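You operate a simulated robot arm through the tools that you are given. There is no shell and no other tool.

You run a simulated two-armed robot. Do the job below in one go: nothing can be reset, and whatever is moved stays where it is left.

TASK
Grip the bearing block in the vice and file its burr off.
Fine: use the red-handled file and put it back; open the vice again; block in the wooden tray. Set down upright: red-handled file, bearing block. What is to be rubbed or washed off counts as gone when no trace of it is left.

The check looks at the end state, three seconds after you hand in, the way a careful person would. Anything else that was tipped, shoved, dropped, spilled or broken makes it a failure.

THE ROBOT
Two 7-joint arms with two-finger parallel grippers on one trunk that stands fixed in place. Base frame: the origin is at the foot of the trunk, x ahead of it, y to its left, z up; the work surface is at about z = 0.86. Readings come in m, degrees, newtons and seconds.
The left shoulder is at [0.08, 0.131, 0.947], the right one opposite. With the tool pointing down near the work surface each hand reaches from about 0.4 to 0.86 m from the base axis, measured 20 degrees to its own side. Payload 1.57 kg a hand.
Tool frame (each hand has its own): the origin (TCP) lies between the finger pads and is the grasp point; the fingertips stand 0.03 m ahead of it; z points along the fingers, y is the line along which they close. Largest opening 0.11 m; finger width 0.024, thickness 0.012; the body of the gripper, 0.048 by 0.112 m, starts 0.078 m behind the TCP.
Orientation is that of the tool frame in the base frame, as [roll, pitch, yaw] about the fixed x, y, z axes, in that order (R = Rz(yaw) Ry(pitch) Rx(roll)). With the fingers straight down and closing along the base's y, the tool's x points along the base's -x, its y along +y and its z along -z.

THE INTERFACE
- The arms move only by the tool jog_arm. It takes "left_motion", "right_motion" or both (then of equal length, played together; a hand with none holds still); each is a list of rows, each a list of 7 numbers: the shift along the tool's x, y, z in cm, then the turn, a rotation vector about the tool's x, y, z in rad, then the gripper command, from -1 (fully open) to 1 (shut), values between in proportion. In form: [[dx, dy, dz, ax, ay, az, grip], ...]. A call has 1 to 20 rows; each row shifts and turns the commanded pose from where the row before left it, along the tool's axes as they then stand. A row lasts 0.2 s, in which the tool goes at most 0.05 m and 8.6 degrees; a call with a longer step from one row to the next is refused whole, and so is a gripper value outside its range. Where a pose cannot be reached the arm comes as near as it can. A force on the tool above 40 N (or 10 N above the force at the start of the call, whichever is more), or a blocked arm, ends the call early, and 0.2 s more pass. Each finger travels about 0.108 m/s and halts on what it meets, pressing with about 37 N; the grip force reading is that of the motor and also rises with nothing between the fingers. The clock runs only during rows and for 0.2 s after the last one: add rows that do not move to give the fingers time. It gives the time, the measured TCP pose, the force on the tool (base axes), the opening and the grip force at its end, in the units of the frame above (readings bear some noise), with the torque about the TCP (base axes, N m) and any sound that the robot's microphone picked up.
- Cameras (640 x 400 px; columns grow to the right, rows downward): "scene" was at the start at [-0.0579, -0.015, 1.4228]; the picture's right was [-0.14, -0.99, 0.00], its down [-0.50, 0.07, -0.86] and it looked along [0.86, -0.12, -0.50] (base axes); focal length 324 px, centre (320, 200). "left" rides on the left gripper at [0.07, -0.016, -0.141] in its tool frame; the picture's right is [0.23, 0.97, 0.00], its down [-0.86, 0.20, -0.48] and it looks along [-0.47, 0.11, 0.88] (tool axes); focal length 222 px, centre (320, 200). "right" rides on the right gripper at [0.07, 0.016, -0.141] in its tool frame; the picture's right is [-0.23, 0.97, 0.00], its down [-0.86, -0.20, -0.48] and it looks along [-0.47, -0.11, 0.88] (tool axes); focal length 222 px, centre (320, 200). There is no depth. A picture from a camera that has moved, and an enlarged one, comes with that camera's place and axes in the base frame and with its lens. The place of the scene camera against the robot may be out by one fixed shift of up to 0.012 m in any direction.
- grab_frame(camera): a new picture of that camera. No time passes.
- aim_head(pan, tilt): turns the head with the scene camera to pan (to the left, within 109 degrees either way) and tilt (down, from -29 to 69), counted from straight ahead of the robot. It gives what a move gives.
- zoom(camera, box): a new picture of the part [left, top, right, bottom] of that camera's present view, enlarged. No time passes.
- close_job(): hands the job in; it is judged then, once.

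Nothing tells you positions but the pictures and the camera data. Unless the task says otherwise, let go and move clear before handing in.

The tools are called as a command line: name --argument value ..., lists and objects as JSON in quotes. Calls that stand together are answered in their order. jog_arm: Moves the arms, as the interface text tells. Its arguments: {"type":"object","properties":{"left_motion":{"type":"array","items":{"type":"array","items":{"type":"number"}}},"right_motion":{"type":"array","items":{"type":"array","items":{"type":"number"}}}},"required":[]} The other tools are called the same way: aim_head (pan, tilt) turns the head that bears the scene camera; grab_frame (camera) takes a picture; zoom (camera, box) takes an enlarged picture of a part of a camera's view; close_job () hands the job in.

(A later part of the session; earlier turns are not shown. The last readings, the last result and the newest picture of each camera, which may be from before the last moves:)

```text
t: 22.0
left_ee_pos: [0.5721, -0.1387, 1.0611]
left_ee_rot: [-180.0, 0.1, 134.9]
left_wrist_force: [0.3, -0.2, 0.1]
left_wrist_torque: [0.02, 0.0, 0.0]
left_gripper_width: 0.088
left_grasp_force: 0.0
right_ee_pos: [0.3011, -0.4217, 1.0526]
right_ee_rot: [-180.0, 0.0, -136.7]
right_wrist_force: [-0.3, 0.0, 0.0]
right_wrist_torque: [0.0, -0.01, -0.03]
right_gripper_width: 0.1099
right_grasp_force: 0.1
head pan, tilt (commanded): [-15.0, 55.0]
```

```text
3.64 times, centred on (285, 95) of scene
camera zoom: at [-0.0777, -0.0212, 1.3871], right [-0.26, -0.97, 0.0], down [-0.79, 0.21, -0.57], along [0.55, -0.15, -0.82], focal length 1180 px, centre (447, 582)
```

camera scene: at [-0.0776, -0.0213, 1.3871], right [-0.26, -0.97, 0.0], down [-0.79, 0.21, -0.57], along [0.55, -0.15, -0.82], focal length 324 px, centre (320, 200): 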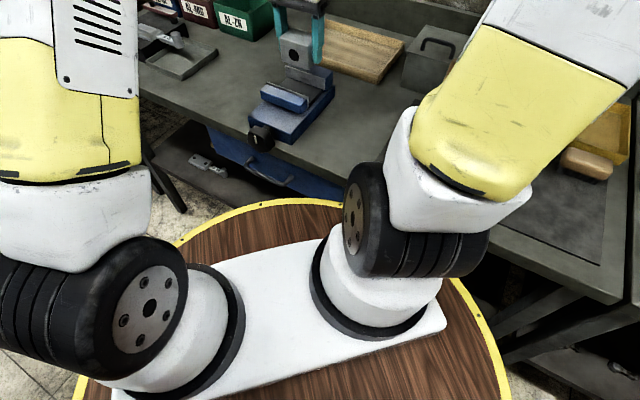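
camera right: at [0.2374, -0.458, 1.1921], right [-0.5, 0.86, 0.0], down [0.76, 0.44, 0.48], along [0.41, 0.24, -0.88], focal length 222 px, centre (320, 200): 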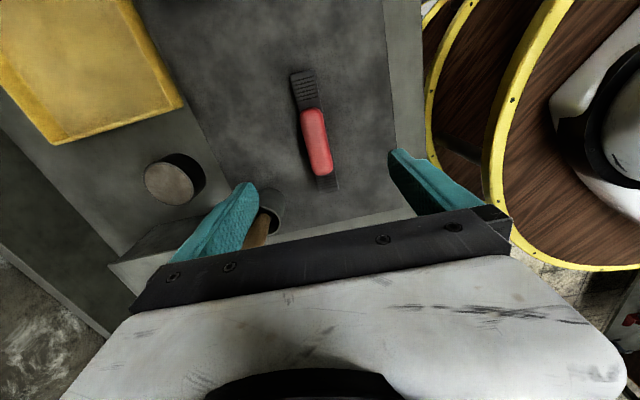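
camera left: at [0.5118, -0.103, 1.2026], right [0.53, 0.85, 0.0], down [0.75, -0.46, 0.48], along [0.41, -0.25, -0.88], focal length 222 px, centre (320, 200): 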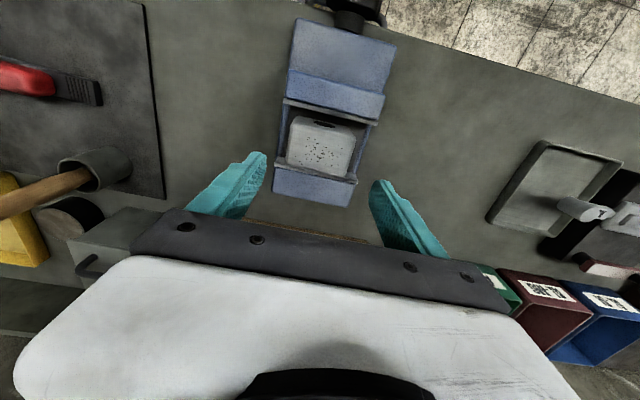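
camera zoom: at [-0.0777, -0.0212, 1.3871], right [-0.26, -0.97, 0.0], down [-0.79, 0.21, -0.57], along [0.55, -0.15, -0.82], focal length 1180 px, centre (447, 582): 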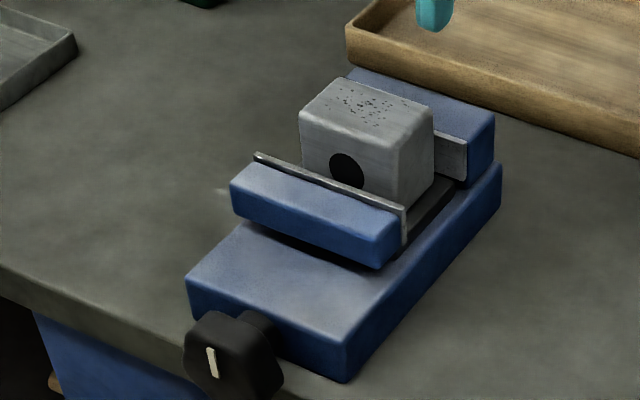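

The block sits squarely in the vice. Next I'll bring the left hand above the knob at about (0.46, -0.03) to examine it.

jog_arm --left_motion '[[3, 0, 0, 0, 0, 0, -1], [3, 0, 0, 0, 0, 0, -1], [3, 0, 0, 0, 0, 0, -1], [3, 0.3, 0, 0, 0, 0, -1], [2, 0.3, 0, 0, 0, 0, -1], [0, 0, 0, 0, 0, 0, -1], [0, 0, 0, 0, 0, 0, -1]]'

grab_frame --camera "left"

grab_frame --camera "scene"

```text
t: 23.6
left_ee_pos: [0.4759, -0.035, 1.0604]
left_ee_rot: [-180.0, -0.1, 135.0]
left_wrist_force: [-0.4, 0.5, -0.5]
left_wrist_torque: [0.01, 0.01, 0.0]
left_gripper_width: 0.1102
left_grasp_force: 0.1
right_ee_pos: [0.3014, -0.4222, 1.0529]
right_ee_rot: [-180.0, 0.0, -136.7]
right_wrist_force: [0.5, 0.9, -0.2]
right_wrist_torque: [-0.01, -0.03, 0.01]
right_gripper_width: 0.11
right_grasp_force: 0.0
head pan, tilt (commanded): [-15.0, 55.0]
```

```text
taken
camera left: at [0.4155, 0.0002, 1.2025], right [0.53, 0.85, 0.0], down [0.75, -0.46, 0.48], along [0.41, -0.25, -0.88], focal length 222 px, centre (320, 200)
```

left: 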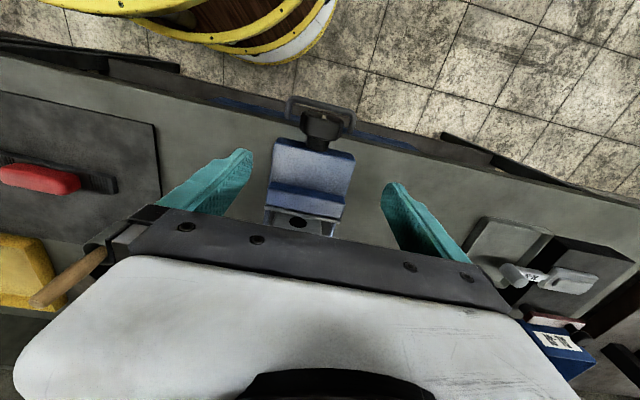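

```text
taken
camera scene: at [-0.0778, -0.0212, 1.3871], right [-0.26, -0.97, 0.0], down [-0.79, 0.21, -0.57], along [0.55, -0.15, -0.82], focal length 324 px, centre (320, 200)
```

scene: 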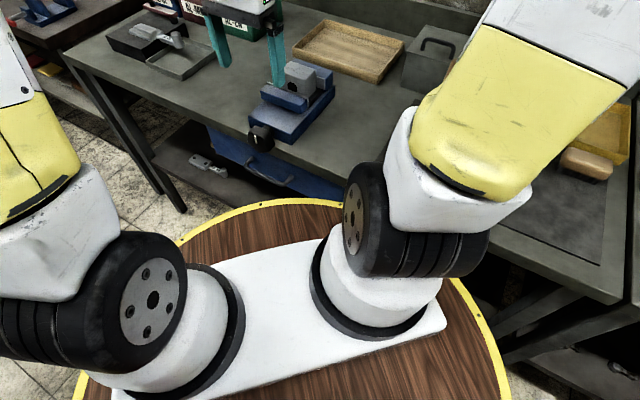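

zoom --camera "left" --box '[260, 80, 380, 180]'

zoom --camera "scene" --box '[225, 100, 305, 170]'

```text
4.00 times, centred on (320, 130) of left
camera zoom: at [0.4155, 0.0002, 1.2025], right [0.53, 0.85, 0.0], down [0.75, -0.46, 0.48], along [0.41, -0.25, -0.88], focal length 888 px, centre (320, 480)
```

zoom: 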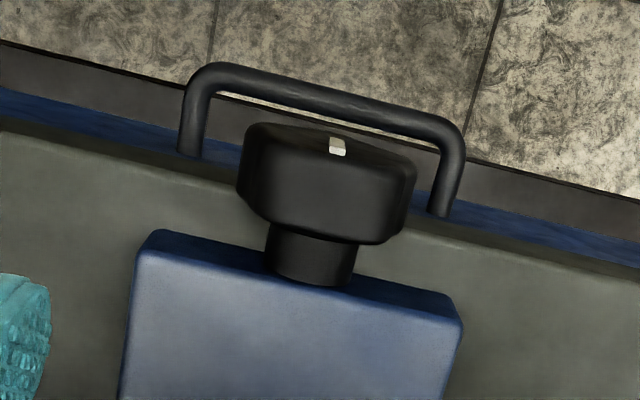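

```text
5.71 times, centred on (265, 135) of scene
camera zoom: at [-0.0778, -0.0212, 1.3871], right [-0.26, -0.97, 0.0], down [-0.79, 0.21, -0.57], along [0.55, -0.15, -0.82], focal length 1854 px, centre (634, 571)
```

zoom: 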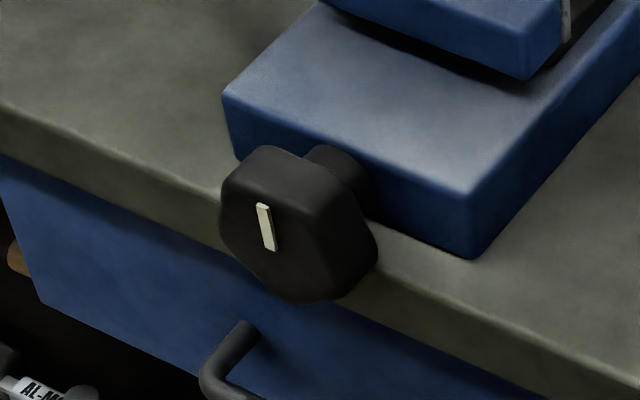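

Zooming deeper to determine the knob's shape and axis height.

zoom --camera "scene" --box '[245, 115, 281, 142]'

zoom --camera "left" --box '[295, 98, 355, 148]'

```text
14.81 times, centred on (263, 128) of scene
camera zoom: at [-0.0778, -0.0212, 1.3871], right [-0.26, -0.97, 0.0], down [-0.79, 0.21, -0.57], along [0.55, -0.15, -0.82], focal length 4806 px, centre (1164, 1259)
```

zoom: 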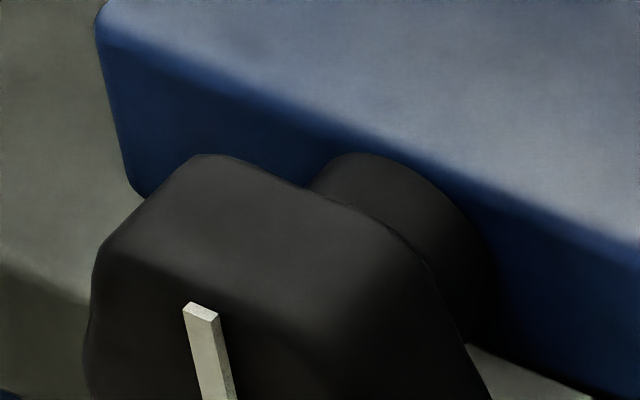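

```text
8.00 times, centred on (325, 123) of left
camera zoom: at [0.4155, 0.0002, 1.2025], right [0.53, 0.85, 0.0], down [0.75, -0.46, 0.48], along [0.41, -0.25, -0.88], focal length 1777 px, centre (280, 816)
```

zoom: 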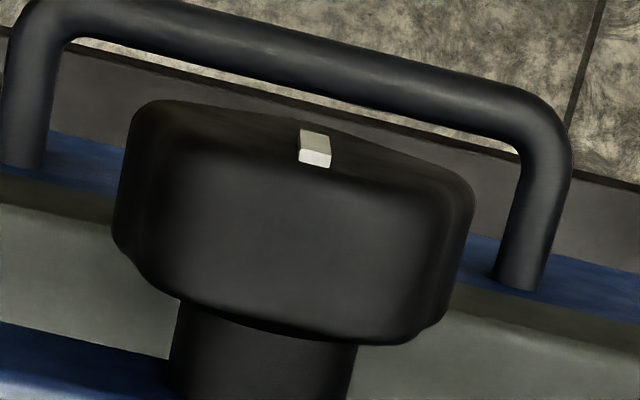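

zoom --camera "scene" --box '[240, 112, 290, 157]'

```text
8.89 times, centred on (265, 134) of scene
camera zoom: at [-0.0778, -0.0212, 1.3871], right [-0.26, -0.97, 0.0], down [-0.79, 0.21, -0.57], along [0.55, -0.15, -0.82], focal length 2884 px, centre (809, 782)
```

zoom: 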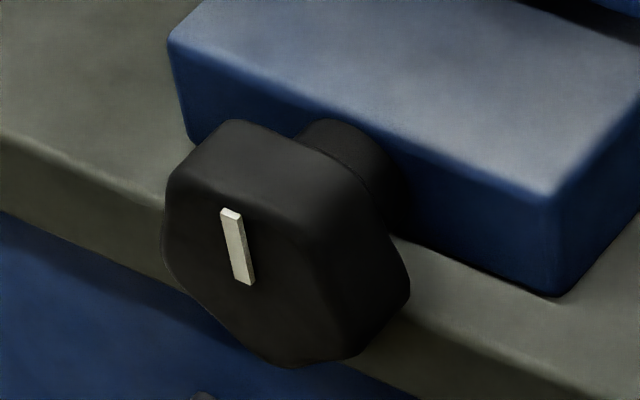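

The knob is a rounded hexagon (about 5–6 cm across) with a flat on top, its axis along the bench depth at roughly s-offset matching the vice centre, overhanging the bench edge. I'll tilt the left hand 30° about the knob axis so the pads meet flats, starting from a pre-approach pose.

jog_arm --left_motion '[[1.06, 2.9, 0, 0, 0, 0, -1], [1.06, 2.87, 0, 0, 0, 0, -1], [0, 0, 2.5, 0, 0, 0, -1], [0, 0, 2.7, 0, 0, 0, -1], [0, 0, 2.7, 0, 0, 0, -1], [0, 0, 0, 0.131, 0, 0, -1], [0, 0, 0, 0.131, 0, 0, -1], [0, 0, 0, 0.131, 0, 0, -1], [0, 0, 0, 0.131, 0, 0, -1], [0, 0, 0, 0, 0, 0, -1], [0, 0, 0, 0, 0, 0, -1]]'

grab_frame --camera "left"

grab_frame --camera "scene"

```text
t: 26.0
left_ee_pos: [0.5031, 0.0186, 0.9832]
left_ee_rot: [-149.9, 0.0, 135.0]
left_wrist_force: [-0.2, -0.5, -0.1]
left_wrist_torque: [-0.04, -0.02, -0.01]
left_gripper_width: 0.1101
left_grasp_force: 0.0
right_ee_pos: [0.3008, -0.4225, 1.0519]
right_ee_rot: [-180.0, 0.0, -136.6]
right_wrist_force: [-0.6, 0.1, 0.4]
right_wrist_torque: [0.0, 0.02, 0.03]
right_gripper_width: 0.1099
right_grasp_force: 0.0
head pan, tilt (commanded): [-15.0, 55.0]
```

```text
taken
camera left: at [0.4938, 0.1075, 1.1123], right [0.43, 0.76, -0.49], down [0.9, -0.31, 0.31], along [0.09, -0.57, -0.81], focal length 222 px, centre (320, 200)
```

left: 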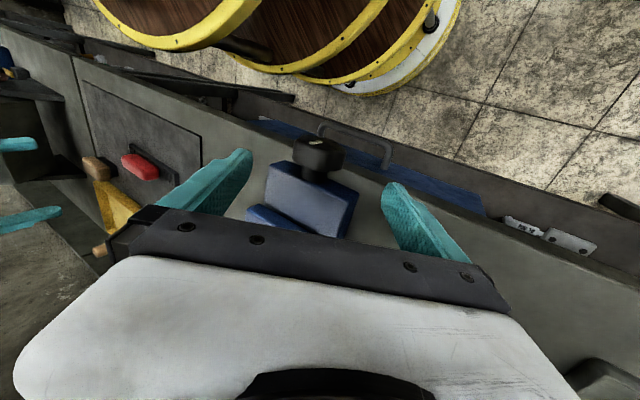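

```text
taken
camera scene: at [-0.0777, -0.0212, 1.3871], right [-0.26, -0.97, 0.0], down [-0.79, 0.21, -0.57], along [0.55, -0.15, -0.82], focal length 324 px, centre (320, 200)
```

scene: 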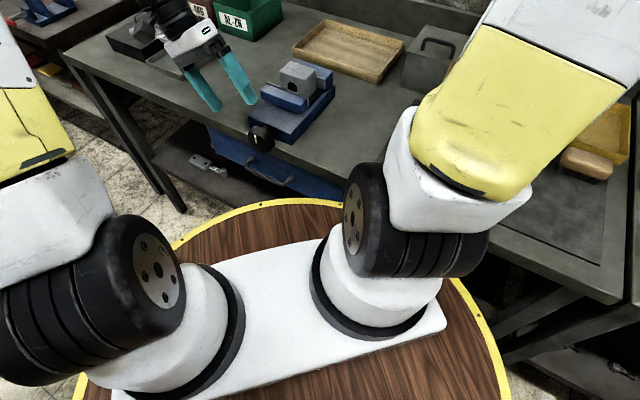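

Pose reached well. This oblique view also lets me triangulate the knob's axis; zooming.

zoom --camera "left" --box '[270, 110, 370, 190]'

```text
5.00 times, centred on (320, 150) of left
camera zoom: at [0.4938, 0.1075, 1.1123], right [0.43, 0.76, -0.49], down [0.9, -0.31, 0.31], along [0.09, -0.57, -0.81], focal length 1111 px, centre (320, 450)
```

zoom: 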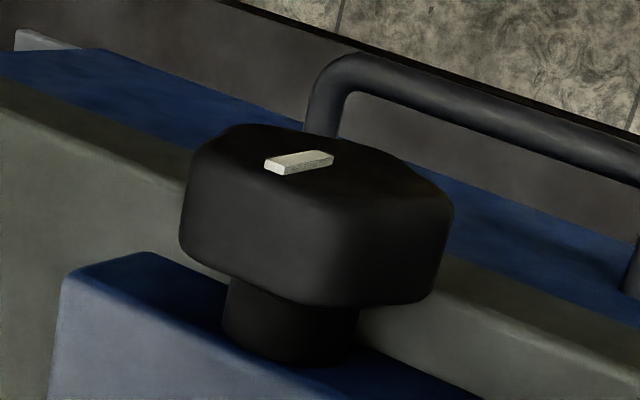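

Triangulation puts the knob axis near s=0.309, z=0.877, front face d≈0.334. I'll slide the open fingers along the approach direction around the knob and check before closing.

jog_arm --left_motion '[[0, 0.1, 3, 0, 0, 0, -1], [0, 0, 3, 0, 0, 0, -1], [0, 0, 3, 0, 0, 0, -1], [0, 0, 2.2, 0, 0, 0, -1], [0, 0, 1.0, 0, 0, 0, -1], [0, 0, 0, 0, 0, 0, -1]]'

grab_frame --camera "left"

zoom --camera "scene" --box '[200, 60, 340, 170]'

```text
t: 27.4
left_ee_pos: [0.459, -0.0234, 0.8736]
left_ee_rot: [-150.0, 0.0, 135.0]
left_wrist_force: [0.0, -0.7, 0.1]
left_wrist_torque: [0.0, 0.02, -0.01]
left_gripper_width: 0.1098
left_grasp_force: 0.0
right_ee_pos: [0.3012, -0.4218, 1.0517]
right_ee_rot: [-180.0, 0.1, -136.7]
right_wrist_force: [0.1, 0.7, 0.1]
right_wrist_torque: [-0.01, 0.01, -0.02]
right_gripper_width: 0.1101
right_grasp_force: 0.1
head pan, tilt (commanded): [-15.0, 55.0]
```

```text
taken
camera left: at [0.4505, 0.0645, 1.0057], right [0.44, 0.76, -0.49], down [0.9, -0.31, 0.31], along [0.09, -0.57, -0.81], focal length 222 px, centre (320, 200)
```

left: 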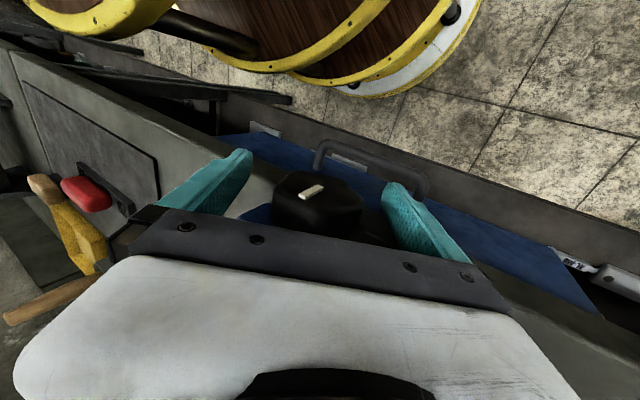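

```text
3.64 times, centred on (270, 115) of scene
camera zoom: at [-0.0777, -0.0212, 1.3871], right [-0.26, -0.97, 0.0], down [-0.79, 0.21, -0.57], along [0.55, -0.15, -0.82], focal length 1180 px, centre (502, 509)
```

zoom: 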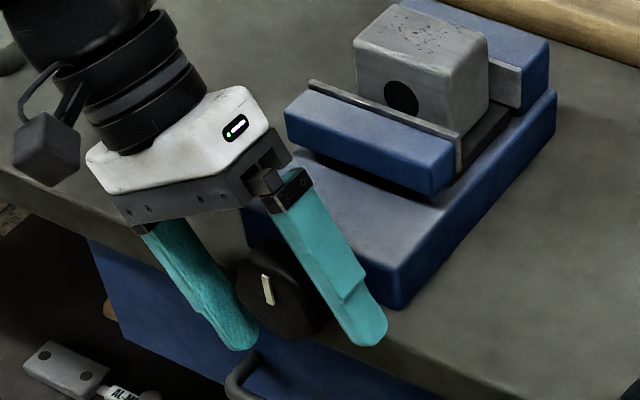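

zoom --camera "left" --box '[230, 140, 430, 260]'

zoom --camera "scene" --box '[240, 105, 300, 150]'

```text
3.20 times, centred on (330, 200) of left
camera zoom: at [0.4505, 0.0645, 1.0057], right [0.44, 0.76, -0.49], down [0.9, -0.31, 0.31], along [0.09, -0.57, -0.81], focal length 711 px, centre (288, 200)
```

zoom: 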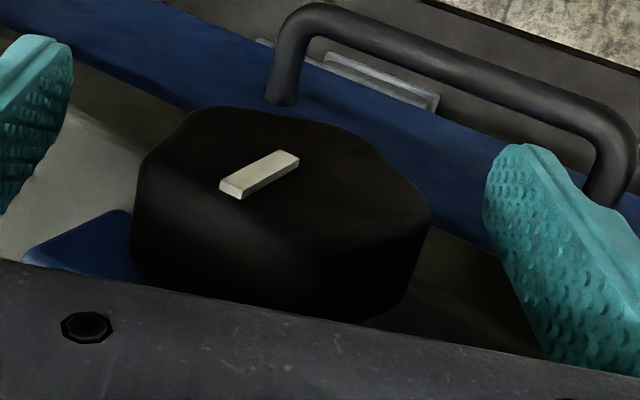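

```text
8.89 times, centred on (270, 128) of scene
camera zoom: at [-0.0777, -0.0212, 1.3871], right [-0.26, -0.97, 0.0], down [-0.79, 0.21, -0.57], along [0.55, -0.15, -0.82], focal length 2884 px, centre (764, 844)
```

zoom: 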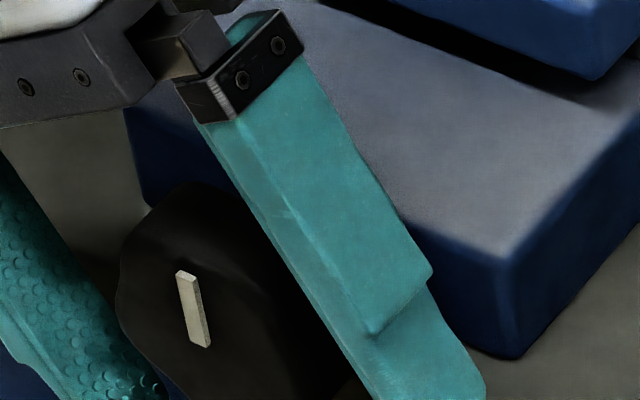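

The knob is centred between the fingers. Closing on it.

jog_arm --left_motion '[[0, 0, 0, 0, 0, 0, 0], [0, 0, 0, 0, 0, 0, 0.3], [0, 0, 0, 0, 0, 0, 1], [0, 0, 0, 0, 0, 0, 1]]'

zoom --camera "left" --box '[230, 140, 430, 260]'

zoom --camera "scene" --box '[210, 60, 340, 160]'

```text
t: 28.4
left_ee_pos: [0.459, -0.0238, 0.8756]
left_ee_rot: [-149.9, -0.1, 135.0]
left_wrist_force: [-5.1, -4.4, 5.6]
left_wrist_torque: [0.1, 0.09, -0.18]
left_gripper_width: 0.0587
left_grasp_force: 44.7
right_ee_pos: [0.301, -0.4212, 1.052]
right_ee_rot: [179.9, 0.0, -136.7]
right_wrist_force: [0.0, 0.1, 0.1]
right_wrist_torque: [-0.05, 0.02, -0.01]
right_gripper_width: 0.1098
right_grasp_force: 0.0
head pan, tilt (commanded): [-15.0, 55.0]
```

```text
3.20 times, centred on (330, 200) of left
camera zoom: at [0.4502, 0.0642, 1.0061], right [0.44, 0.76, -0.49], down [0.9, -0.31, 0.31], along [0.08, -0.57, -0.81], focal length 711 px, centre (288, 200)
```

zoom: 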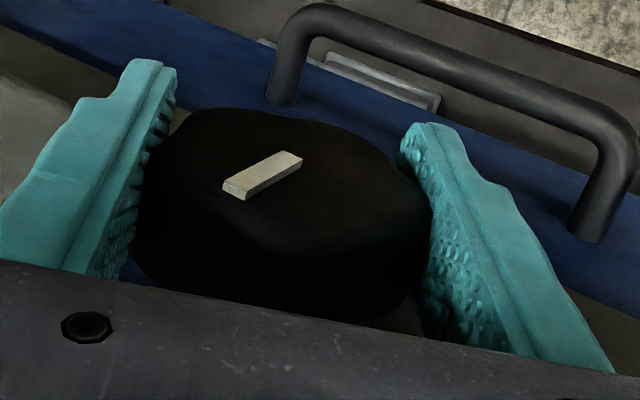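

```text
4.00 times, centred on (275, 110) of scene
camera zoom: at [-0.078, -0.0214, 1.3871], right [-0.26, -0.97, 0.0], down [-0.79, 0.21, -0.57], along [0.55, -0.15, -0.82], focal length 1298 px, centre (500, 560)
```

zoom: 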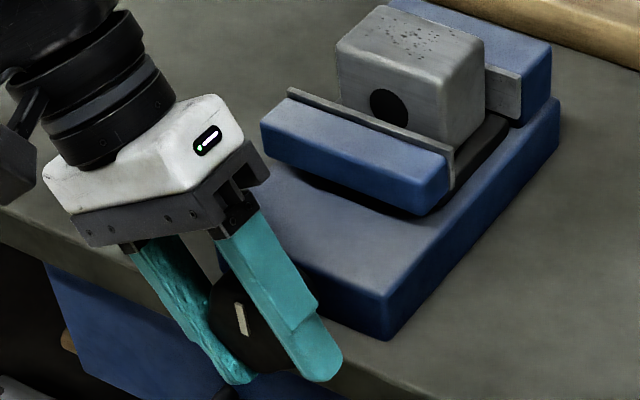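

Gripped at 5.9 cm. I'll try a small clockwise turn (0.2 rad) first and check torque and jaw motion.

jog_arm --left_motion '[[0, -0.1, 0, 0, 0, 0, 1], [0, 0, 0, -0.07, 0, 0, 1], [0, 0, 0, -0.07, 0, 0, 1], [0, 0, 0, -0.07, 0, 0, 1], [0, 0, 0, 0, 0, 0, 1]]'

zoom --camera "scene" --box '[210, 60, 340, 160]'

```text
t: 29.6
left_ee_pos: [0.4598, -0.0227, 0.8757]
left_ee_rot: [-162.0, -0.1, 135.0]
left_wrist_force: [-1.0, 0.2, -24.9]
left_wrist_torque: [-0.11, -0.09, -0.07]
left_gripper_width: 0.0588
left_grasp_force: 45.2
right_ee_pos: [0.3015, -0.4224, 1.0512]
right_ee_rot: [180.0, 0.0, -136.7]
right_wrist_force: [0.7, -0.5, -0.3]
right_wrist_torque: [-0.05, 0.02, 0.01]
right_gripper_width: 0.1101
right_grasp_force: 0.0
head pan, tilt (commanded): [-15.0, 55.0]
```

```text
4.00 times, centred on (275, 110) of scene
camera zoom: at [-0.0771, -0.0212, 1.3871], right [-0.26, -0.97, 0.0], down [-0.79, 0.21, -0.57], along [0.55, -0.15, -0.82], focal length 1298 px, centre (500, 560)
```

zoom: 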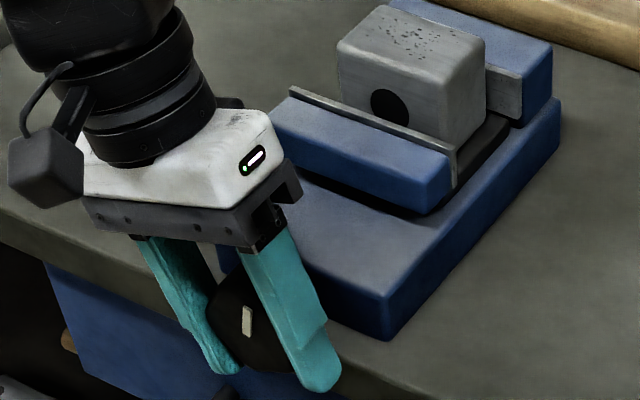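

The knob turns with the hand and the jaw seems to advance slightly. There's a 25 N downward pull, so my pivot is a bit high; I'll correct ~2 mm and continue turning.

jog_arm --left_motion '[[0, 0.05, 0.2, 0, 0, 0, 1], [0, 0, 0, -0.07, 0, 0, 1], [0, 0, 0, -0.07, 0, 0, 1], [0, 0, 0, -0.07, 0, 0, 1], [0, 0, 0, 0, 0, 0, 1]]'

zoom --camera "scene" --box '[210, 60, 340, 160]'

```text
t: 30.8
left_ee_pos: [0.4592, -0.0218, 0.8757]
left_ee_rot: [-174.1, 0.2, 135.1]
left_wrist_force: [7.1, 18.5, 17.8]
left_wrist_torque: [0.26, 0.34, 0.17]
left_gripper_width: 0.0585
left_grasp_force: 45.2
right_ee_pos: [0.3025, -0.4223, 1.0515]
right_ee_rot: [-179.9, 0.0, -136.7]
right_wrist_force: [-0.1, 0.0, -1.5]
right_wrist_torque: [0.01, 0.0, -0.01]
right_gripper_width: 0.1098
right_grasp_force: 0.0
head pan, tilt (commanded): [-15.0, 55.0]
```

```text
4.00 times, centred on (275, 110) of scene
camera zoom: at [-0.0777, -0.0204, 1.3871], right [-0.26, -0.97, 0.0], down [-0.79, 0.21, -0.57], along [0.55, -0.15, -0.82], focal length 1298 px, centre (500, 560)
```

zoom: 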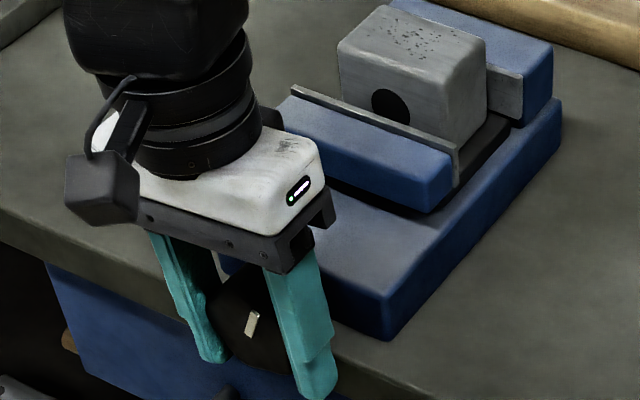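

jog_arm --left_motion '[[0, 0.09, -0.09, 0, 0, 0, 1], [0, 0, 0, -0.08, 0, 0, 1], [0, 0, 0, -0.08, 0, 0, 1], [0, 0, 0, -0.08, 0, 0, 1], [0, 0, 0, 0, 0, 0, 1]]'

zoom --camera "scene" --box '[210, 60, 340, 160]'

```text
t: 32.0
left_ee_pos: [0.4615, -0.0214, 0.8753]
left_ee_rot: [172.2, -0.1, 135.0]
left_wrist_force: [24.9, 18.6, -11.6]
left_wrist_torque: [0.07, 0.24, -0.02]
left_gripper_width: 0.0585
left_grasp_force: 44.7
right_ee_pos: [0.3026, -0.4219, 1.0519]
right_ee_rot: [-180.0, -0.1, -136.7]
right_wrist_force: [0.0, -1.1, -0.4]
right_wrist_torque: [-0.01, -0.02, 0.0]
right_gripper_width: 0.1097
right_grasp_force: 0.1
head pan, tilt (commanded): [-15.0, 55.0]
```

```text
4.00 times, centred on (275, 110) of scene
camera zoom: at [-0.0764, -0.0205, 1.3871], right [-0.26, -0.97, 0.0], down [-0.79, 0.21, -0.57], along [0.55, -0.15, -0.82], focal length 1298 px, centre (500, 560)
```

zoom: 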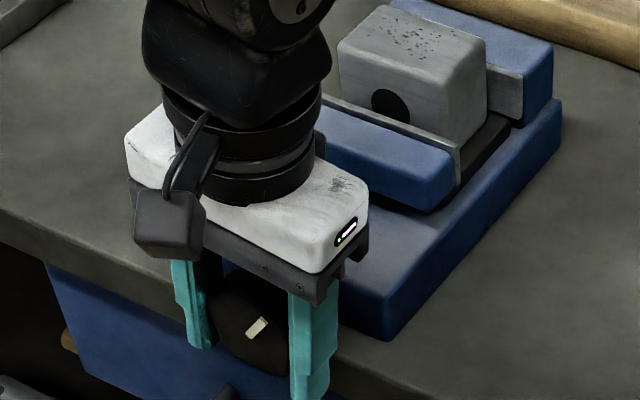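

jog_arm --left_motion '[[0, 0.14, 0.05, 0, 0, 0, 1], [0, 0, 0, -0.08, 0, 0, 1], [0, 0, 0, -0.08, 0, 0, 1], [0, 0, 0, -0.08, 0, 0, 1], [0, 0, 0, 0, 0, 0, 1]]'

zoom --camera "scene" --box '[210, 60, 340, 160]'

```text
t: 33.2
left_ee_pos: [0.4616, -0.0213, 0.8748]
left_ee_rot: [158.4, 0.0, 135.2]
left_wrist_force: [22.6, 18.0, 12.8]
left_wrist_torque: [0.14, 0.33, 0.33]
left_gripper_width: 0.0582
left_grasp_force: 44.7
right_ee_pos: [0.3007, -0.422, 1.0511]
right_ee_rot: [180.0, -0.1, -136.7]
right_wrist_force: [-0.2, 0.1, -0.9]
right_wrist_torque: [-0.03, 0.03, 0.0]
right_gripper_width: 0.1101
right_grasp_force: 0.0
head pan, tilt (commanded): [-15.0, 55.0]
```

```text
4.00 times, centred on (275, 110) of scene
camera zoom: at [-0.077, -0.0205, 1.3871], right [-0.26, -0.97, 0.0], down [-0.79, 0.21, -0.57], along [0.55, -0.15, -0.82], focal length 1298 px, centre (500, 560)
```

zoom: 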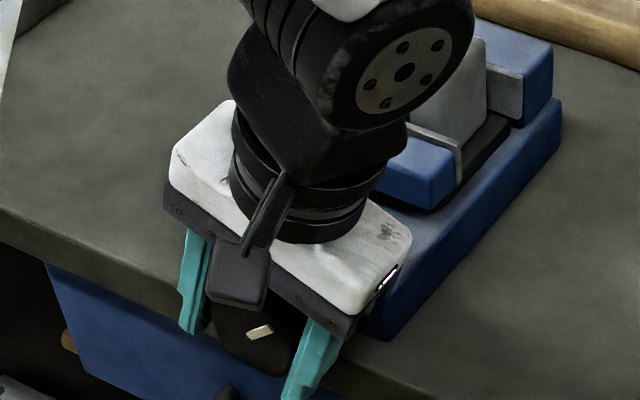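

jog_arm --left_motion '[[0, 0.15, 0, 0, 0, 0, 1], [0, 0, 0, -0.075, 0, 0, 1], [0, 0, 0, -0.075, 0, 0, 1], [0, 0, 0, 0, 0, 0, 1]]'

zoom --camera "scene" --box '[210, 60, 340, 160]'

grab_frame --camera "left"

```text
t: 34.2
left_ee_pos: [0.4617, -0.0207, 0.8766]
left_ee_rot: [149.9, -0.1, 135.1]
left_wrist_force: [23.3, 12.7, 1.4]
left_wrist_torque: [0.33, 0.44, 0.45]
left_gripper_width: 0.0582
left_grasp_force: 44.7
right_ee_pos: [0.301, -0.4216, 1.0521]
right_ee_rot: [-180.0, 0.0, -136.6]
right_wrist_force: [-0.1, -0.1, 0.2]
right_wrist_torque: [0.02, -0.01, 0.03]
right_gripper_width: 0.11
right_grasp_force: 0.1
head pan, tilt (commanded): [-15.0, 55.0]
```

```text
4.00 times, centred on (275, 110) of scene
camera zoom: at [-0.0768, -0.0208, 1.3871], right [-0.26, -0.97, 0.0], down [-0.79, 0.21, -0.57], along [0.55, -0.15, -0.82], focal length 1298 px, centre (500, 560)
```

zoom: 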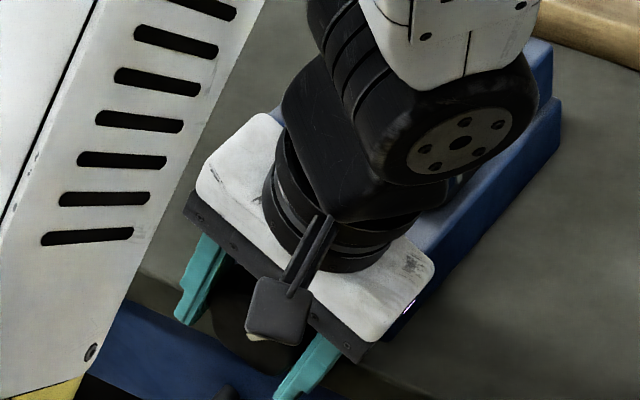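

```text
taken
camera left: at [0.3535, -0.0328, 0.9895], right [0.43, 0.76, 0.49], down [0.56, -0.65, 0.51], along [0.71, 0.05, -0.71], focal length 222 px, centre (320, 200)
```

left: 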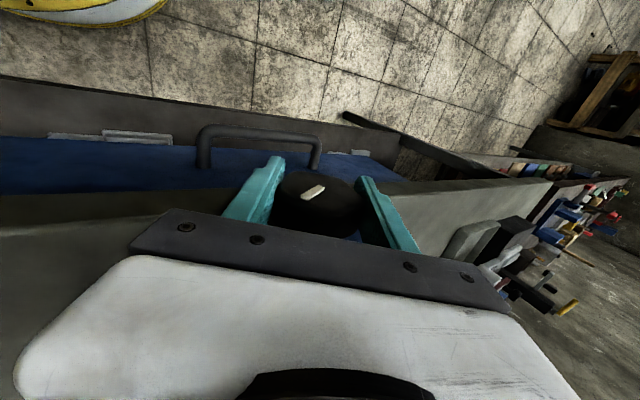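

One 60° stroke done. I'll open the fingers, rotate back around the knob with open fingers, and check how far the jaw advanced.

jog_arm --left_motion '[[0, 0, 0, 0, 0, 0, 0], [0, 0, 0, 0, 0, 0, -1], [0, 0, 0, 0, 0, 0, -1], [0, 0, 0, 0.131, 0, 0, -1], [0, 0, 0, 0.131, 0, 0, -1], [0, 0, 0, 0.131, 0, 0, -1], [0, 0, 0, 0.131, 0, 0, -1], [0, 0, 0, 0.131, 0, 0, -1], [0, 0, 0, 0.131, 0, 0, -1], [0, 0, 0, 0.131, 0, 0, -1], [0, 0, 0, 0.131, 0, 0, -1], [0, 0, 0, 0, 0, 0, -1]]'

zoom --camera "scene" --box '[210, 60, 340, 160]'

zoom --camera "left" --box '[230, 140, 430, 260]'

```text
t: 36.8
left_ee_pos: [0.4612, -0.0215, 0.8756]
left_ee_rot: [-149.9, 0.0, 135.0]
left_wrist_force: [-0.1, 1.1, 0.6]
left_wrist_torque: [-0.01, 0.02, -0.03]
left_gripper_width: 0.1101
left_grasp_force: 0.1
right_ee_pos: [0.3016, -0.4216, 1.053]
right_ee_rot: [179.9, 0.1, -136.7]
right_wrist_force: [-0.1, -0.3, -0.3]
right_wrist_torque: [-0.03, -0.01, -0.01]
right_gripper_width: 0.1098
right_grasp_force: 0.0
head pan, tilt (commanded): [-15.0, 55.0]
```

```text
4.00 times, centred on (275, 110) of scene
camera zoom: at [-0.0778, -0.0212, 1.3871], right [-0.26, -0.97, 0.0], down [-0.79, 0.21, -0.57], along [0.55, -0.15, -0.82], focal length 1298 px, centre (500, 560)
```

zoom: 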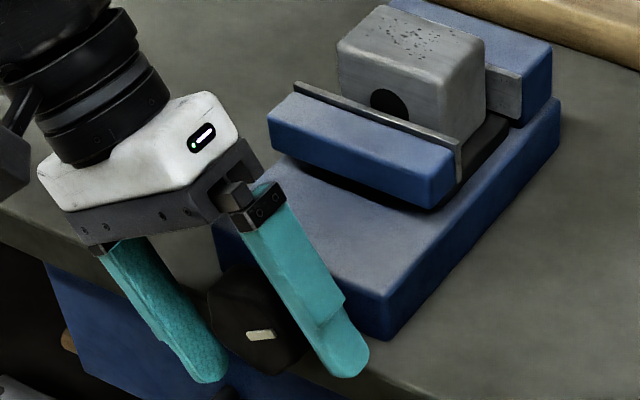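

```text
3.20 times, centred on (330, 200) of left
camera zoom: at [0.4528, 0.067, 1.0061], right [0.43, 0.76, -0.49], down [0.9, -0.31, 0.31], along [0.09, -0.57, -0.81], focal length 711 px, centre (288, 200)
```

zoom: 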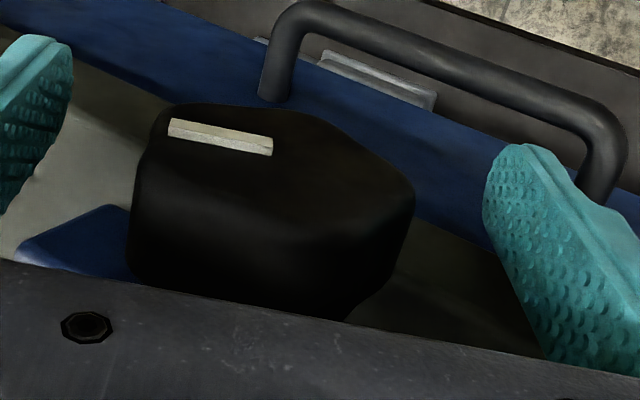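

The index turned ~60° and the near jaw advanced ~6 mm. Refined axis estimate: s≈0.310, z≈0.879. I'll correct the TCP by ~3 mm, regrip on the flats and do the next stroke.

jog_arm --left_motion '[[0, -0.22, -0.26, 0, 0, 0, -1], [0, 0, 0, 0, 0, 0, 0], [0, 0, 0, 0, 0, 0, 0.3], [0, 0, 0, 0, 0, 0, 1], [0, 0, 0, 0, 0, 0, 1]]'

jog_arm --left_motion '[[0, 0, 0, -0.087, 0, 0, 1], [0, 0, 0, -0.087, 0, 0, 1], [0, 0, 0, -0.087, 0, 0, 1], [0, 0, 0, -0.087, 0, 0, 1], [0, 0, 0, 0, 0, 0, 1]]'

```text
t: 38.0
left_ee_pos: [0.4595, -0.0216, 0.88]
left_ee_rot: [-149.9, 0.0, 135.0]
left_wrist_force: [-5.7, -4.8, 11.9]
left_wrist_torque: [0.03, 0.02, -0.18]
left_gripper_width: 0.0586
left_grasp_force: 45.1
right_ee_pos: [0.3005, -0.4219, 1.0514]
right_ee_rot: [179.9, -0.1, -136.8]
right_wrist_force: [-0.4, 0.4, 0.7]
right_wrist_torque: [-0.01, 0.03, -0.05]
right_gripper_width: 0.1099
right_grasp_force: 0.2
head pan, tilt (commanded): [-15.0, 55.0]
```

```text
t: 39.2
left_ee_pos: [0.4599, -0.0214, 0.8796]
left_ee_rot: [-170.0, -0.1, 134.9]
left_wrist_force: [-12.7, -7.1, 19.4]
left_wrist_torque: [-0.11, -0.17, -0.47]
left_gripper_width: 0.0587
left_grasp_force: 44.7
right_ee_pos: [0.3009, -0.4219, 1.0523]
right_ee_rot: [180.0, 0.0, -136.8]
right_wrist_force: [0.4, -0.1, 0.4]
right_wrist_torque: [0.0, -0.02, 0.01]
right_gripper_width: 0.11
right_grasp_force: 0.0
head pan, tilt (commanded): [-15.0, 55.0]
```

jog_arm --left_motion '[[0, -0.08, -0.09, 0, 0, 0, 1], [0, 0, 0, -0.087, 0, 0, 1], [0, 0, 0, -0.087, 0, 0, 1], [0, 0, 0, -0.087, 0, 0, 1], [0, 0, 0, -0.087, 0, 0, 1], [0, 0, 0, 0, 0, 0, 1]]'

zoom --camera "scene" --box '[210, 60, 340, 160]'

```text
t: 40.6
left_ee_pos: [0.4593, -0.023, 0.8793]
left_ee_rot: [170.2, -0.1, 134.9]
left_wrist_force: [-12.7, -5.5, 2.3]
left_wrist_torque: [0.02, 0.02, -0.01]
left_gripper_width: 0.0587
left_grasp_force: 44.7
right_ee_pos: [0.3017, -0.4214, 1.0521]
right_ee_rot: [-179.9, 0.0, -136.7]
right_wrist_force: [-0.3, 0.0, -0.2]
right_wrist_torque: [-0.01, 0.0, 0.02]
right_gripper_width: 0.1098
right_grasp_force: 0.0
head pan, tilt (commanded): [-15.0, 55.0]
```

```text
4.00 times, centred on (275, 110) of scene
camera zoom: at [-0.0783, -0.0214, 1.387], right [-0.26, -0.97, 0.0], down [-0.79, 0.21, -0.57], along [0.55, -0.15, -0.82], focal length 1298 px, centre (500, 560)
```

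zoom: 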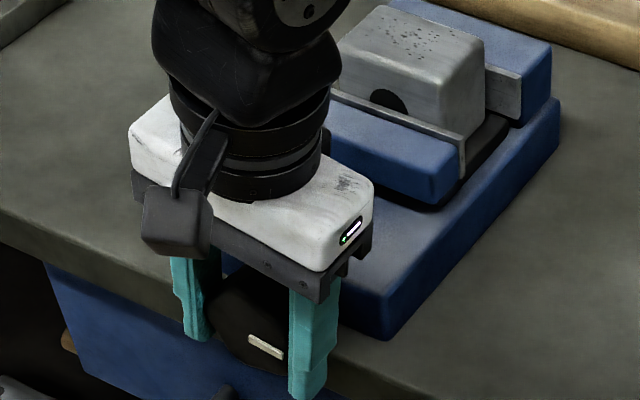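

Forces are modest. Finishing this stroke, then returning and regripping.

jog_arm --left_motion '[[0, -0.05, 0, 0, 0, 0, 1], [0, 0, 0, -0.087, 0, 0, 1], [0, 0, 0, -0.087, 0, 0, 1], [0, 0, 0, -0.087, 0, 0, 1], [0, 0, 0, -0.087, 0, 0, 1], [0, 0, 0, 0, 0, 0, 1]]'

jog_arm --left_motion '[[0, 0, 0, 0, 0, 0, 0], [0, 0, 0, 0, 0, 0, -1], [0, 0, 0, 0, 0, 0, -1], [0, 0, 0, 0.131, 0, 0, -1], [0, 0, 0, 0.131, 0, 0, -1], [0, 0, 0, 0.131, 0, 0, -1], [0, 0, 0, 0.131, 0, 0, -1], [0, 0, 0, 0.131, 0, 0, -1], [0, 0, 0, 0.131, 0, 0, -1], [0, 0, 0, 0.131, 0, 0, -1], [0, 0, 0, 0.127, 0, 0, -1], [0, 0, 0, 0, 0, 0, -1]]'

zoom --camera "scene" --box '[210, 60, 340, 160]'

zoom --camera "left" --box '[230, 140, 430, 260]'

```text
t: 42.0
left_ee_pos: [0.4613, -0.0225, 0.8801]
left_ee_rot: [150.1, 0.0, 134.9]
left_wrist_force: [-3.4, 0.6, -4.1]
left_wrist_torque: [0.14, 0.14, -0.4]
left_gripper_width: 0.0587
left_grasp_force: 45.0
right_ee_pos: [0.3014, -0.4225, 1.0526]
right_ee_rot: [180.0, 0.0, -136.7]
right_wrist_force: [0.2, 0.1, -0.6]
right_wrist_torque: [-0.01, 0.02, 0.0]
right_gripper_width: 0.11
right_grasp_force: 0.0
head pan, tilt (commanded): [-15.0, 55.0]
```

```text
t: 44.6
left_ee_pos: [0.4612, -0.0229, 0.8809]
left_ee_rot: [-149.8, 0.0, 134.9]
left_wrist_force: [0.4, -0.1, 0.8]
left_wrist_torque: [-0.02, 0.02, 0.0]
left_gripper_width: 0.11
left_grasp_force: 0.0
right_ee_pos: [0.301, -0.4228, 1.053]
right_ee_rot: [-180.0, 0.0, -136.7]
right_wrist_force: [-0.8, 0.6, -0.1]
right_wrist_torque: [-0.01, 0.03, -0.02]
right_gripper_width: 0.1103
right_grasp_force: 0.1
head pan, tilt (commanded): [-15.0, 55.0]
```

```text
4.00 times, centred on (275, 110) of scene
camera zoom: at [-0.0778, -0.0212, 1.3871], right [-0.26, -0.97, 0.0], down [-0.79, 0.21, -0.57], along [0.55, -0.15, -0.82], focal length 1298 px, centre (500, 560)
```

zoom: 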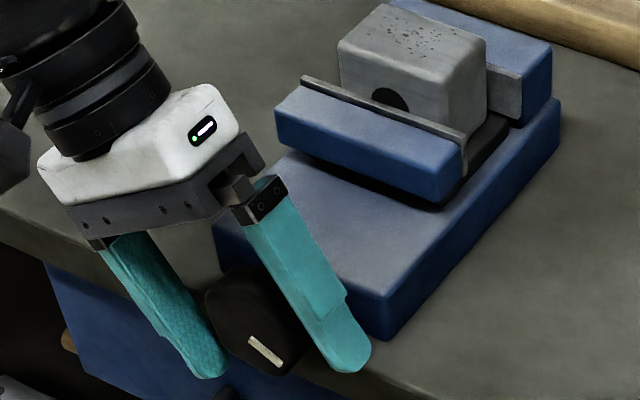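

```text
3.20 times, centred on (330, 200) of left
camera zoom: at [0.4521, 0.0658, 1.0103], right [0.43, 0.76, -0.49], down [0.9, -0.31, 0.31], along [0.08, -0.58, -0.81], focal length 711 px, centre (288, 200)
```

zoom: 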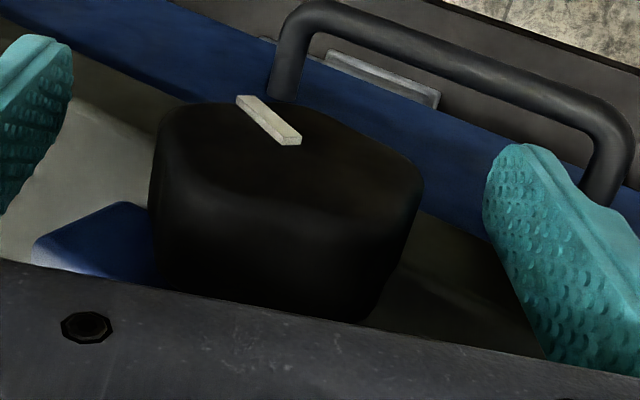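

The jaw has moved ~12 mm in total and is about to touch the block. Third stroke.

jog_arm --left_motion '[[0, 0, 0, 0, 0, 0, 0], [0, 0, 0, 0, 0, 0, 0.3], [0, 0, 0, 0, 0, 0, 1], [0, 0, 0, 0, 0, 0, 1], [0, 0, 0, -0.087, 0, 0, 1], [0, 0, 0, -0.087, 0, 0, 1], [0, 0, 0, -0.087, 0, 0, 1], [0, 0, 0, -0.087, 0, 0, 1], [0, 0, 0, 0, 0, 0, 1]]'

zoom --camera "scene" --box '[210, 60, 340, 160]'

```text
t: 46.6
left_ee_pos: [0.4599, -0.0224, 0.8801]
left_ee_rot: [-169.9, 0.1, 135.1]
left_wrist_force: [2.1, 0.2, 10.2]
left_wrist_torque: [0.41, 0.38, 0.15]
left_gripper_width: 0.0588
left_grasp_force: 45.2
right_ee_pos: [0.3008, -0.4219, 1.0515]
right_ee_rot: [-180.0, -0.1, -136.7]
right_wrist_force: [-0.3, -0.2, 0.2]
right_wrist_torque: [0.01, 0.01, 0.02]
right_gripper_width: 0.11
right_grasp_force: 0.0
head pan, tilt (commanded): [-15.0, 55.0]
```

```text
4.00 times, centred on (275, 110) of scene
camera zoom: at [-0.0778, -0.0212, 1.3871], right [-0.26, -0.97, 0.0], down [-0.79, 0.21, -0.57], along [0.55, -0.15, -0.82], focal length 1298 px, centre (500, 560)
```

zoom: 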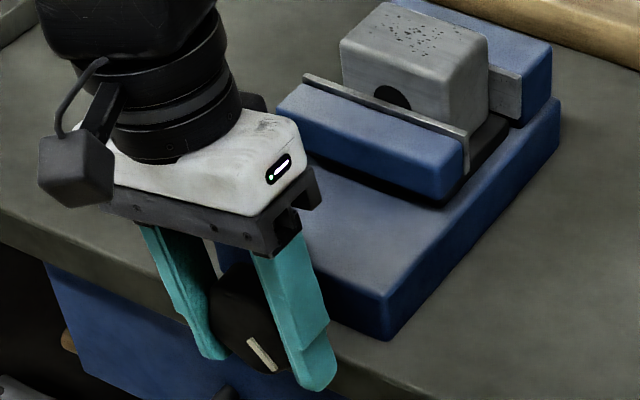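

The jaw is now pushing the block. Continuing the stroke.

jog_arm --left_motion '[[0, 0, -0.03, -0.087, 0, 0, 1], [0, 0, 0, -0.087, 0, 0, 1], [0, 0, 0, -0.087, 0, 0, 1], [0, 0, 0, -0.087, 0, 0, 1], [0, 0, 0, 0, 0, 0, 1]]'

jog_arm --left_motion '[[0, 0, 0, -0.087, 0, 0, 1], [0, 0, 0, -0.087, 0, 0, 1], [0, 0, 0, -0.087, 0, 0, 1], [0, 0, 0, -0.087, 0, 0, 1], [0, 0, 0, 0, 0, 0, 1]]'

jog_arm --left_motion '[[0, 0, 0, 0, 0, 0, 0], [0, 0, 0, 0, 0, 0, -1], [0, 0, 0, 0, 0, 0, -1], [0, 0, 0, 0.131, 0, 0, -1], [0, 0, 0, 0.131, 0, 0, -1], [0, 0, 0, 0.131, 0, 0, -1], [0, 0, 0, 0.131, 0, 0, -1], [0, 0, 0, 0.131, 0, 0, -1], [0, 0, 0, 0.131, 0, 0, -1], [0, 0, 0, 0.131, 0, 0, -1], [0, 0, 0, 0.127, 0, 0, -1], [0, 0, 0, 0, 0, 0, -1]]'

zoom --camera "scene" --box '[210, 60, 340, 160]'

zoom --camera "left" --box '[230, 140, 430, 260]'

```text
t: 47.8
left_ee_pos: [0.4598, -0.0214, 0.88]
left_ee_rot: [170.2, 0.0, 135.0]
left_wrist_force: [1.3, -4.6, 7.5]
left_wrist_torque: [-0.09, -0.09, -0.1]
left_gripper_width: 0.059
left_grasp_force: 44.9
right_ee_pos: [0.3012, -0.4221, 1.05]
right_ee_rot: [180.0, 0.0, -136.8]
right_wrist_force: [0.2, 1.0, -0.3]
right_wrist_torque: [0.0, 0.01, 0.02]
right_gripper_width: 0.1099
right_grasp_force: 0.0
head pan, tilt (commanded): [-15.0, 55.0]
```

```text
t: 49.0
left_ee_pos: [0.4606, -0.0235, 0.8799]
left_ee_rot: [150.3, 0.0, 135.0]
left_wrist_force: [2.1, -7.4, 2.9]
left_wrist_torque: [-0.02, -0.01, 0.2]
left_gripper_width: 0.0589
left_grasp_force: 45.1
right_ee_pos: [0.3024, -0.4233, 1.0503]
right_ee_rot: [180.0, 0.0, -136.7]
right_wrist_force: [-0.1, -0.8, 0.5]
right_wrist_torque: [-0.03, 0.03, 0.01]
right_gripper_width: 0.1099
right_grasp_force: 0.1
head pan, tilt (commanded): [-15.0, 55.0]
```

```text
t: 51.6
left_ee_pos: [0.4602, -0.0223, 0.8808]
left_ee_rot: [-149.7, 0.1, 135.0]
left_wrist_force: [-0.5, 0.3, 0.1]
left_wrist_torque: [0.0, 0.0, -0.01]
left_gripper_width: 0.1101
left_grasp_force: 0.1
right_ee_pos: [0.3019, -0.4214, 1.0519]
right_ee_rot: [-180.0, -0.1, -136.7]
right_wrist_force: [0.5, 0.4, 0.5]
right_wrist_torque: [0.01, -0.01, 0.0]
right_gripper_width: 0.11
right_grasp_force: 0.1
head pan, tilt (commanded): [-15.0, 55.0]
```

```text
4.00 times, centred on (275, 110) of scene
camera zoom: at [-0.0778, -0.0212, 1.3871], right [-0.26, -0.97, 0.0], down [-0.79, 0.21, -0.57], along [0.55, -0.15, -0.82], focal length 1298 px, centre (500, 560)
```

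zoom: 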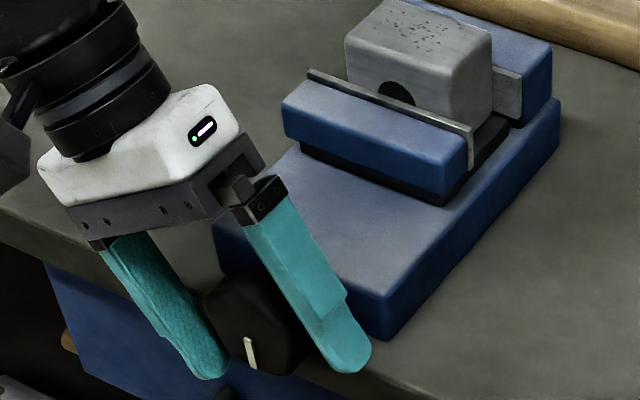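

```text
3.20 times, centred on (330, 200) of left
camera zoom: at [0.4519, 0.0659, 1.0101], right [0.43, 0.76, -0.49], down [0.9, -0.31, 0.31], along [0.08, -0.58, -0.81], focal length 711 px, centre (288, 200)
```

zoom: 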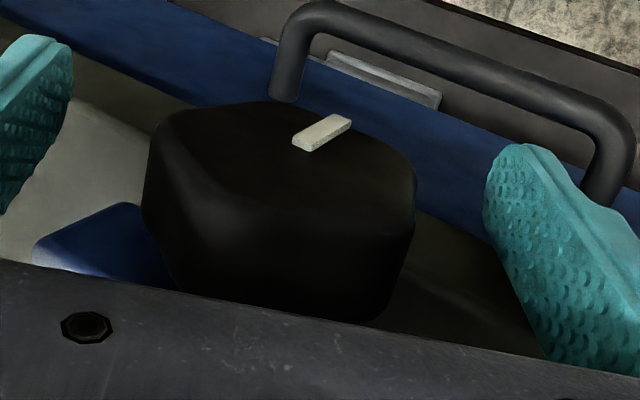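

180° turned, block sliding toward the far jaw. Fourth stroke, watching for rising torque.

jog_arm --left_motion '[[0, 0, 0, 0, 0, 0, 0], [0, 0, 0, 0, 0, 0, 0.3], [0, 0, 0, 0, 0, 0, 1], [0, 0, 0, 0, 0, 0, 1], [0, 0, 0, -0.087, 0, 0, 1], [0, 0, 0, -0.087, 0, 0, 1], [0, 0, 0, -0.087, 0, 0, 1], [0, 0, 0, -0.087, 0, 0, 1], [0, 0, 0, 0, 0, 0, 1]]'

jog_arm --left_motion '[[0, 0, 0, -0.087, 0, 0, 1], [0, 0, 0, -0.087, 0, 0, 1], [0, 0, 0, -0.087, 0, 0, 1], [0, 0, 0, -0.087, 0, 0, 1], [0, 0, 0, 0, 0, 0, 1]]'

zoom --camera "scene" --box '[210, 60, 340, 160]'

```text
t: 53.6
left_ee_pos: [0.4595, -0.0216, 0.8807]
left_ee_rot: [-169.9, -0.1, 135.0]
left_wrist_force: [-7.1, 12.1, 16.5]
left_wrist_torque: [0.47, 0.58, 0.06]
left_gripper_width: 0.0583
left_grasp_force: 44.9
right_ee_pos: [0.3014, -0.4216, 1.0526]
right_ee_rot: [-180.0, 0.0, -136.6]
right_wrist_force: [0.0, 0.8, 0.1]
right_wrist_torque: [-0.01, -0.02, 0.02]
right_gripper_width: 0.1099
right_grasp_force: 0.0
head pan, tilt (commanded): [-15.0, 55.0]
```

```text
t: 54.8
left_ee_pos: [0.4604, -0.0218, 0.8799]
left_ee_rot: [170.3, 0.0, 135.1]
left_wrist_force: [-4.8, 12.2, -4.0]
left_wrist_torque: [-0.88, 0.54, 0.05]
left_gripper_width: 0.0582
left_grasp_force: 45.7
right_ee_pos: [0.3018, -0.4215, 1.0512]
right_ee_rot: [179.9, 0.0, -136.7]
right_wrist_force: [-0.4, 0.2, 0.3]
right_wrist_torque: [0.03, 0.01, -0.01]
right_gripper_width: 0.1101
right_grasp_force: 0.1
head pan, tilt (commanded): [-15.0, 55.0]
```

```text
4.00 times, centred on (275, 110) of scene
camera zoom: at [-0.0778, -0.0207, 1.3871], right [-0.26, -0.97, 0.0], down [-0.79, 0.21, -0.57], along [0.55, -0.15, -0.82], focal length 1298 px, centre (500, 560)
```

zoom: 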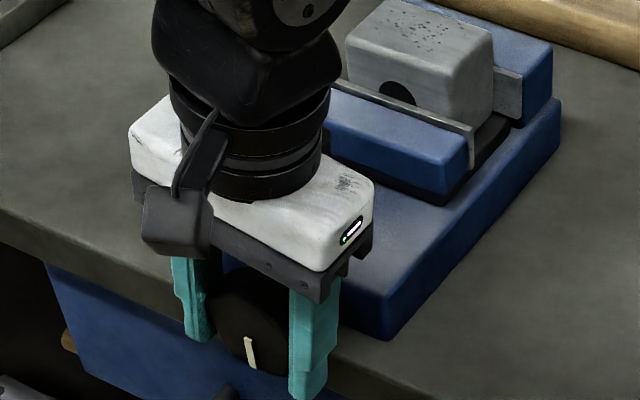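

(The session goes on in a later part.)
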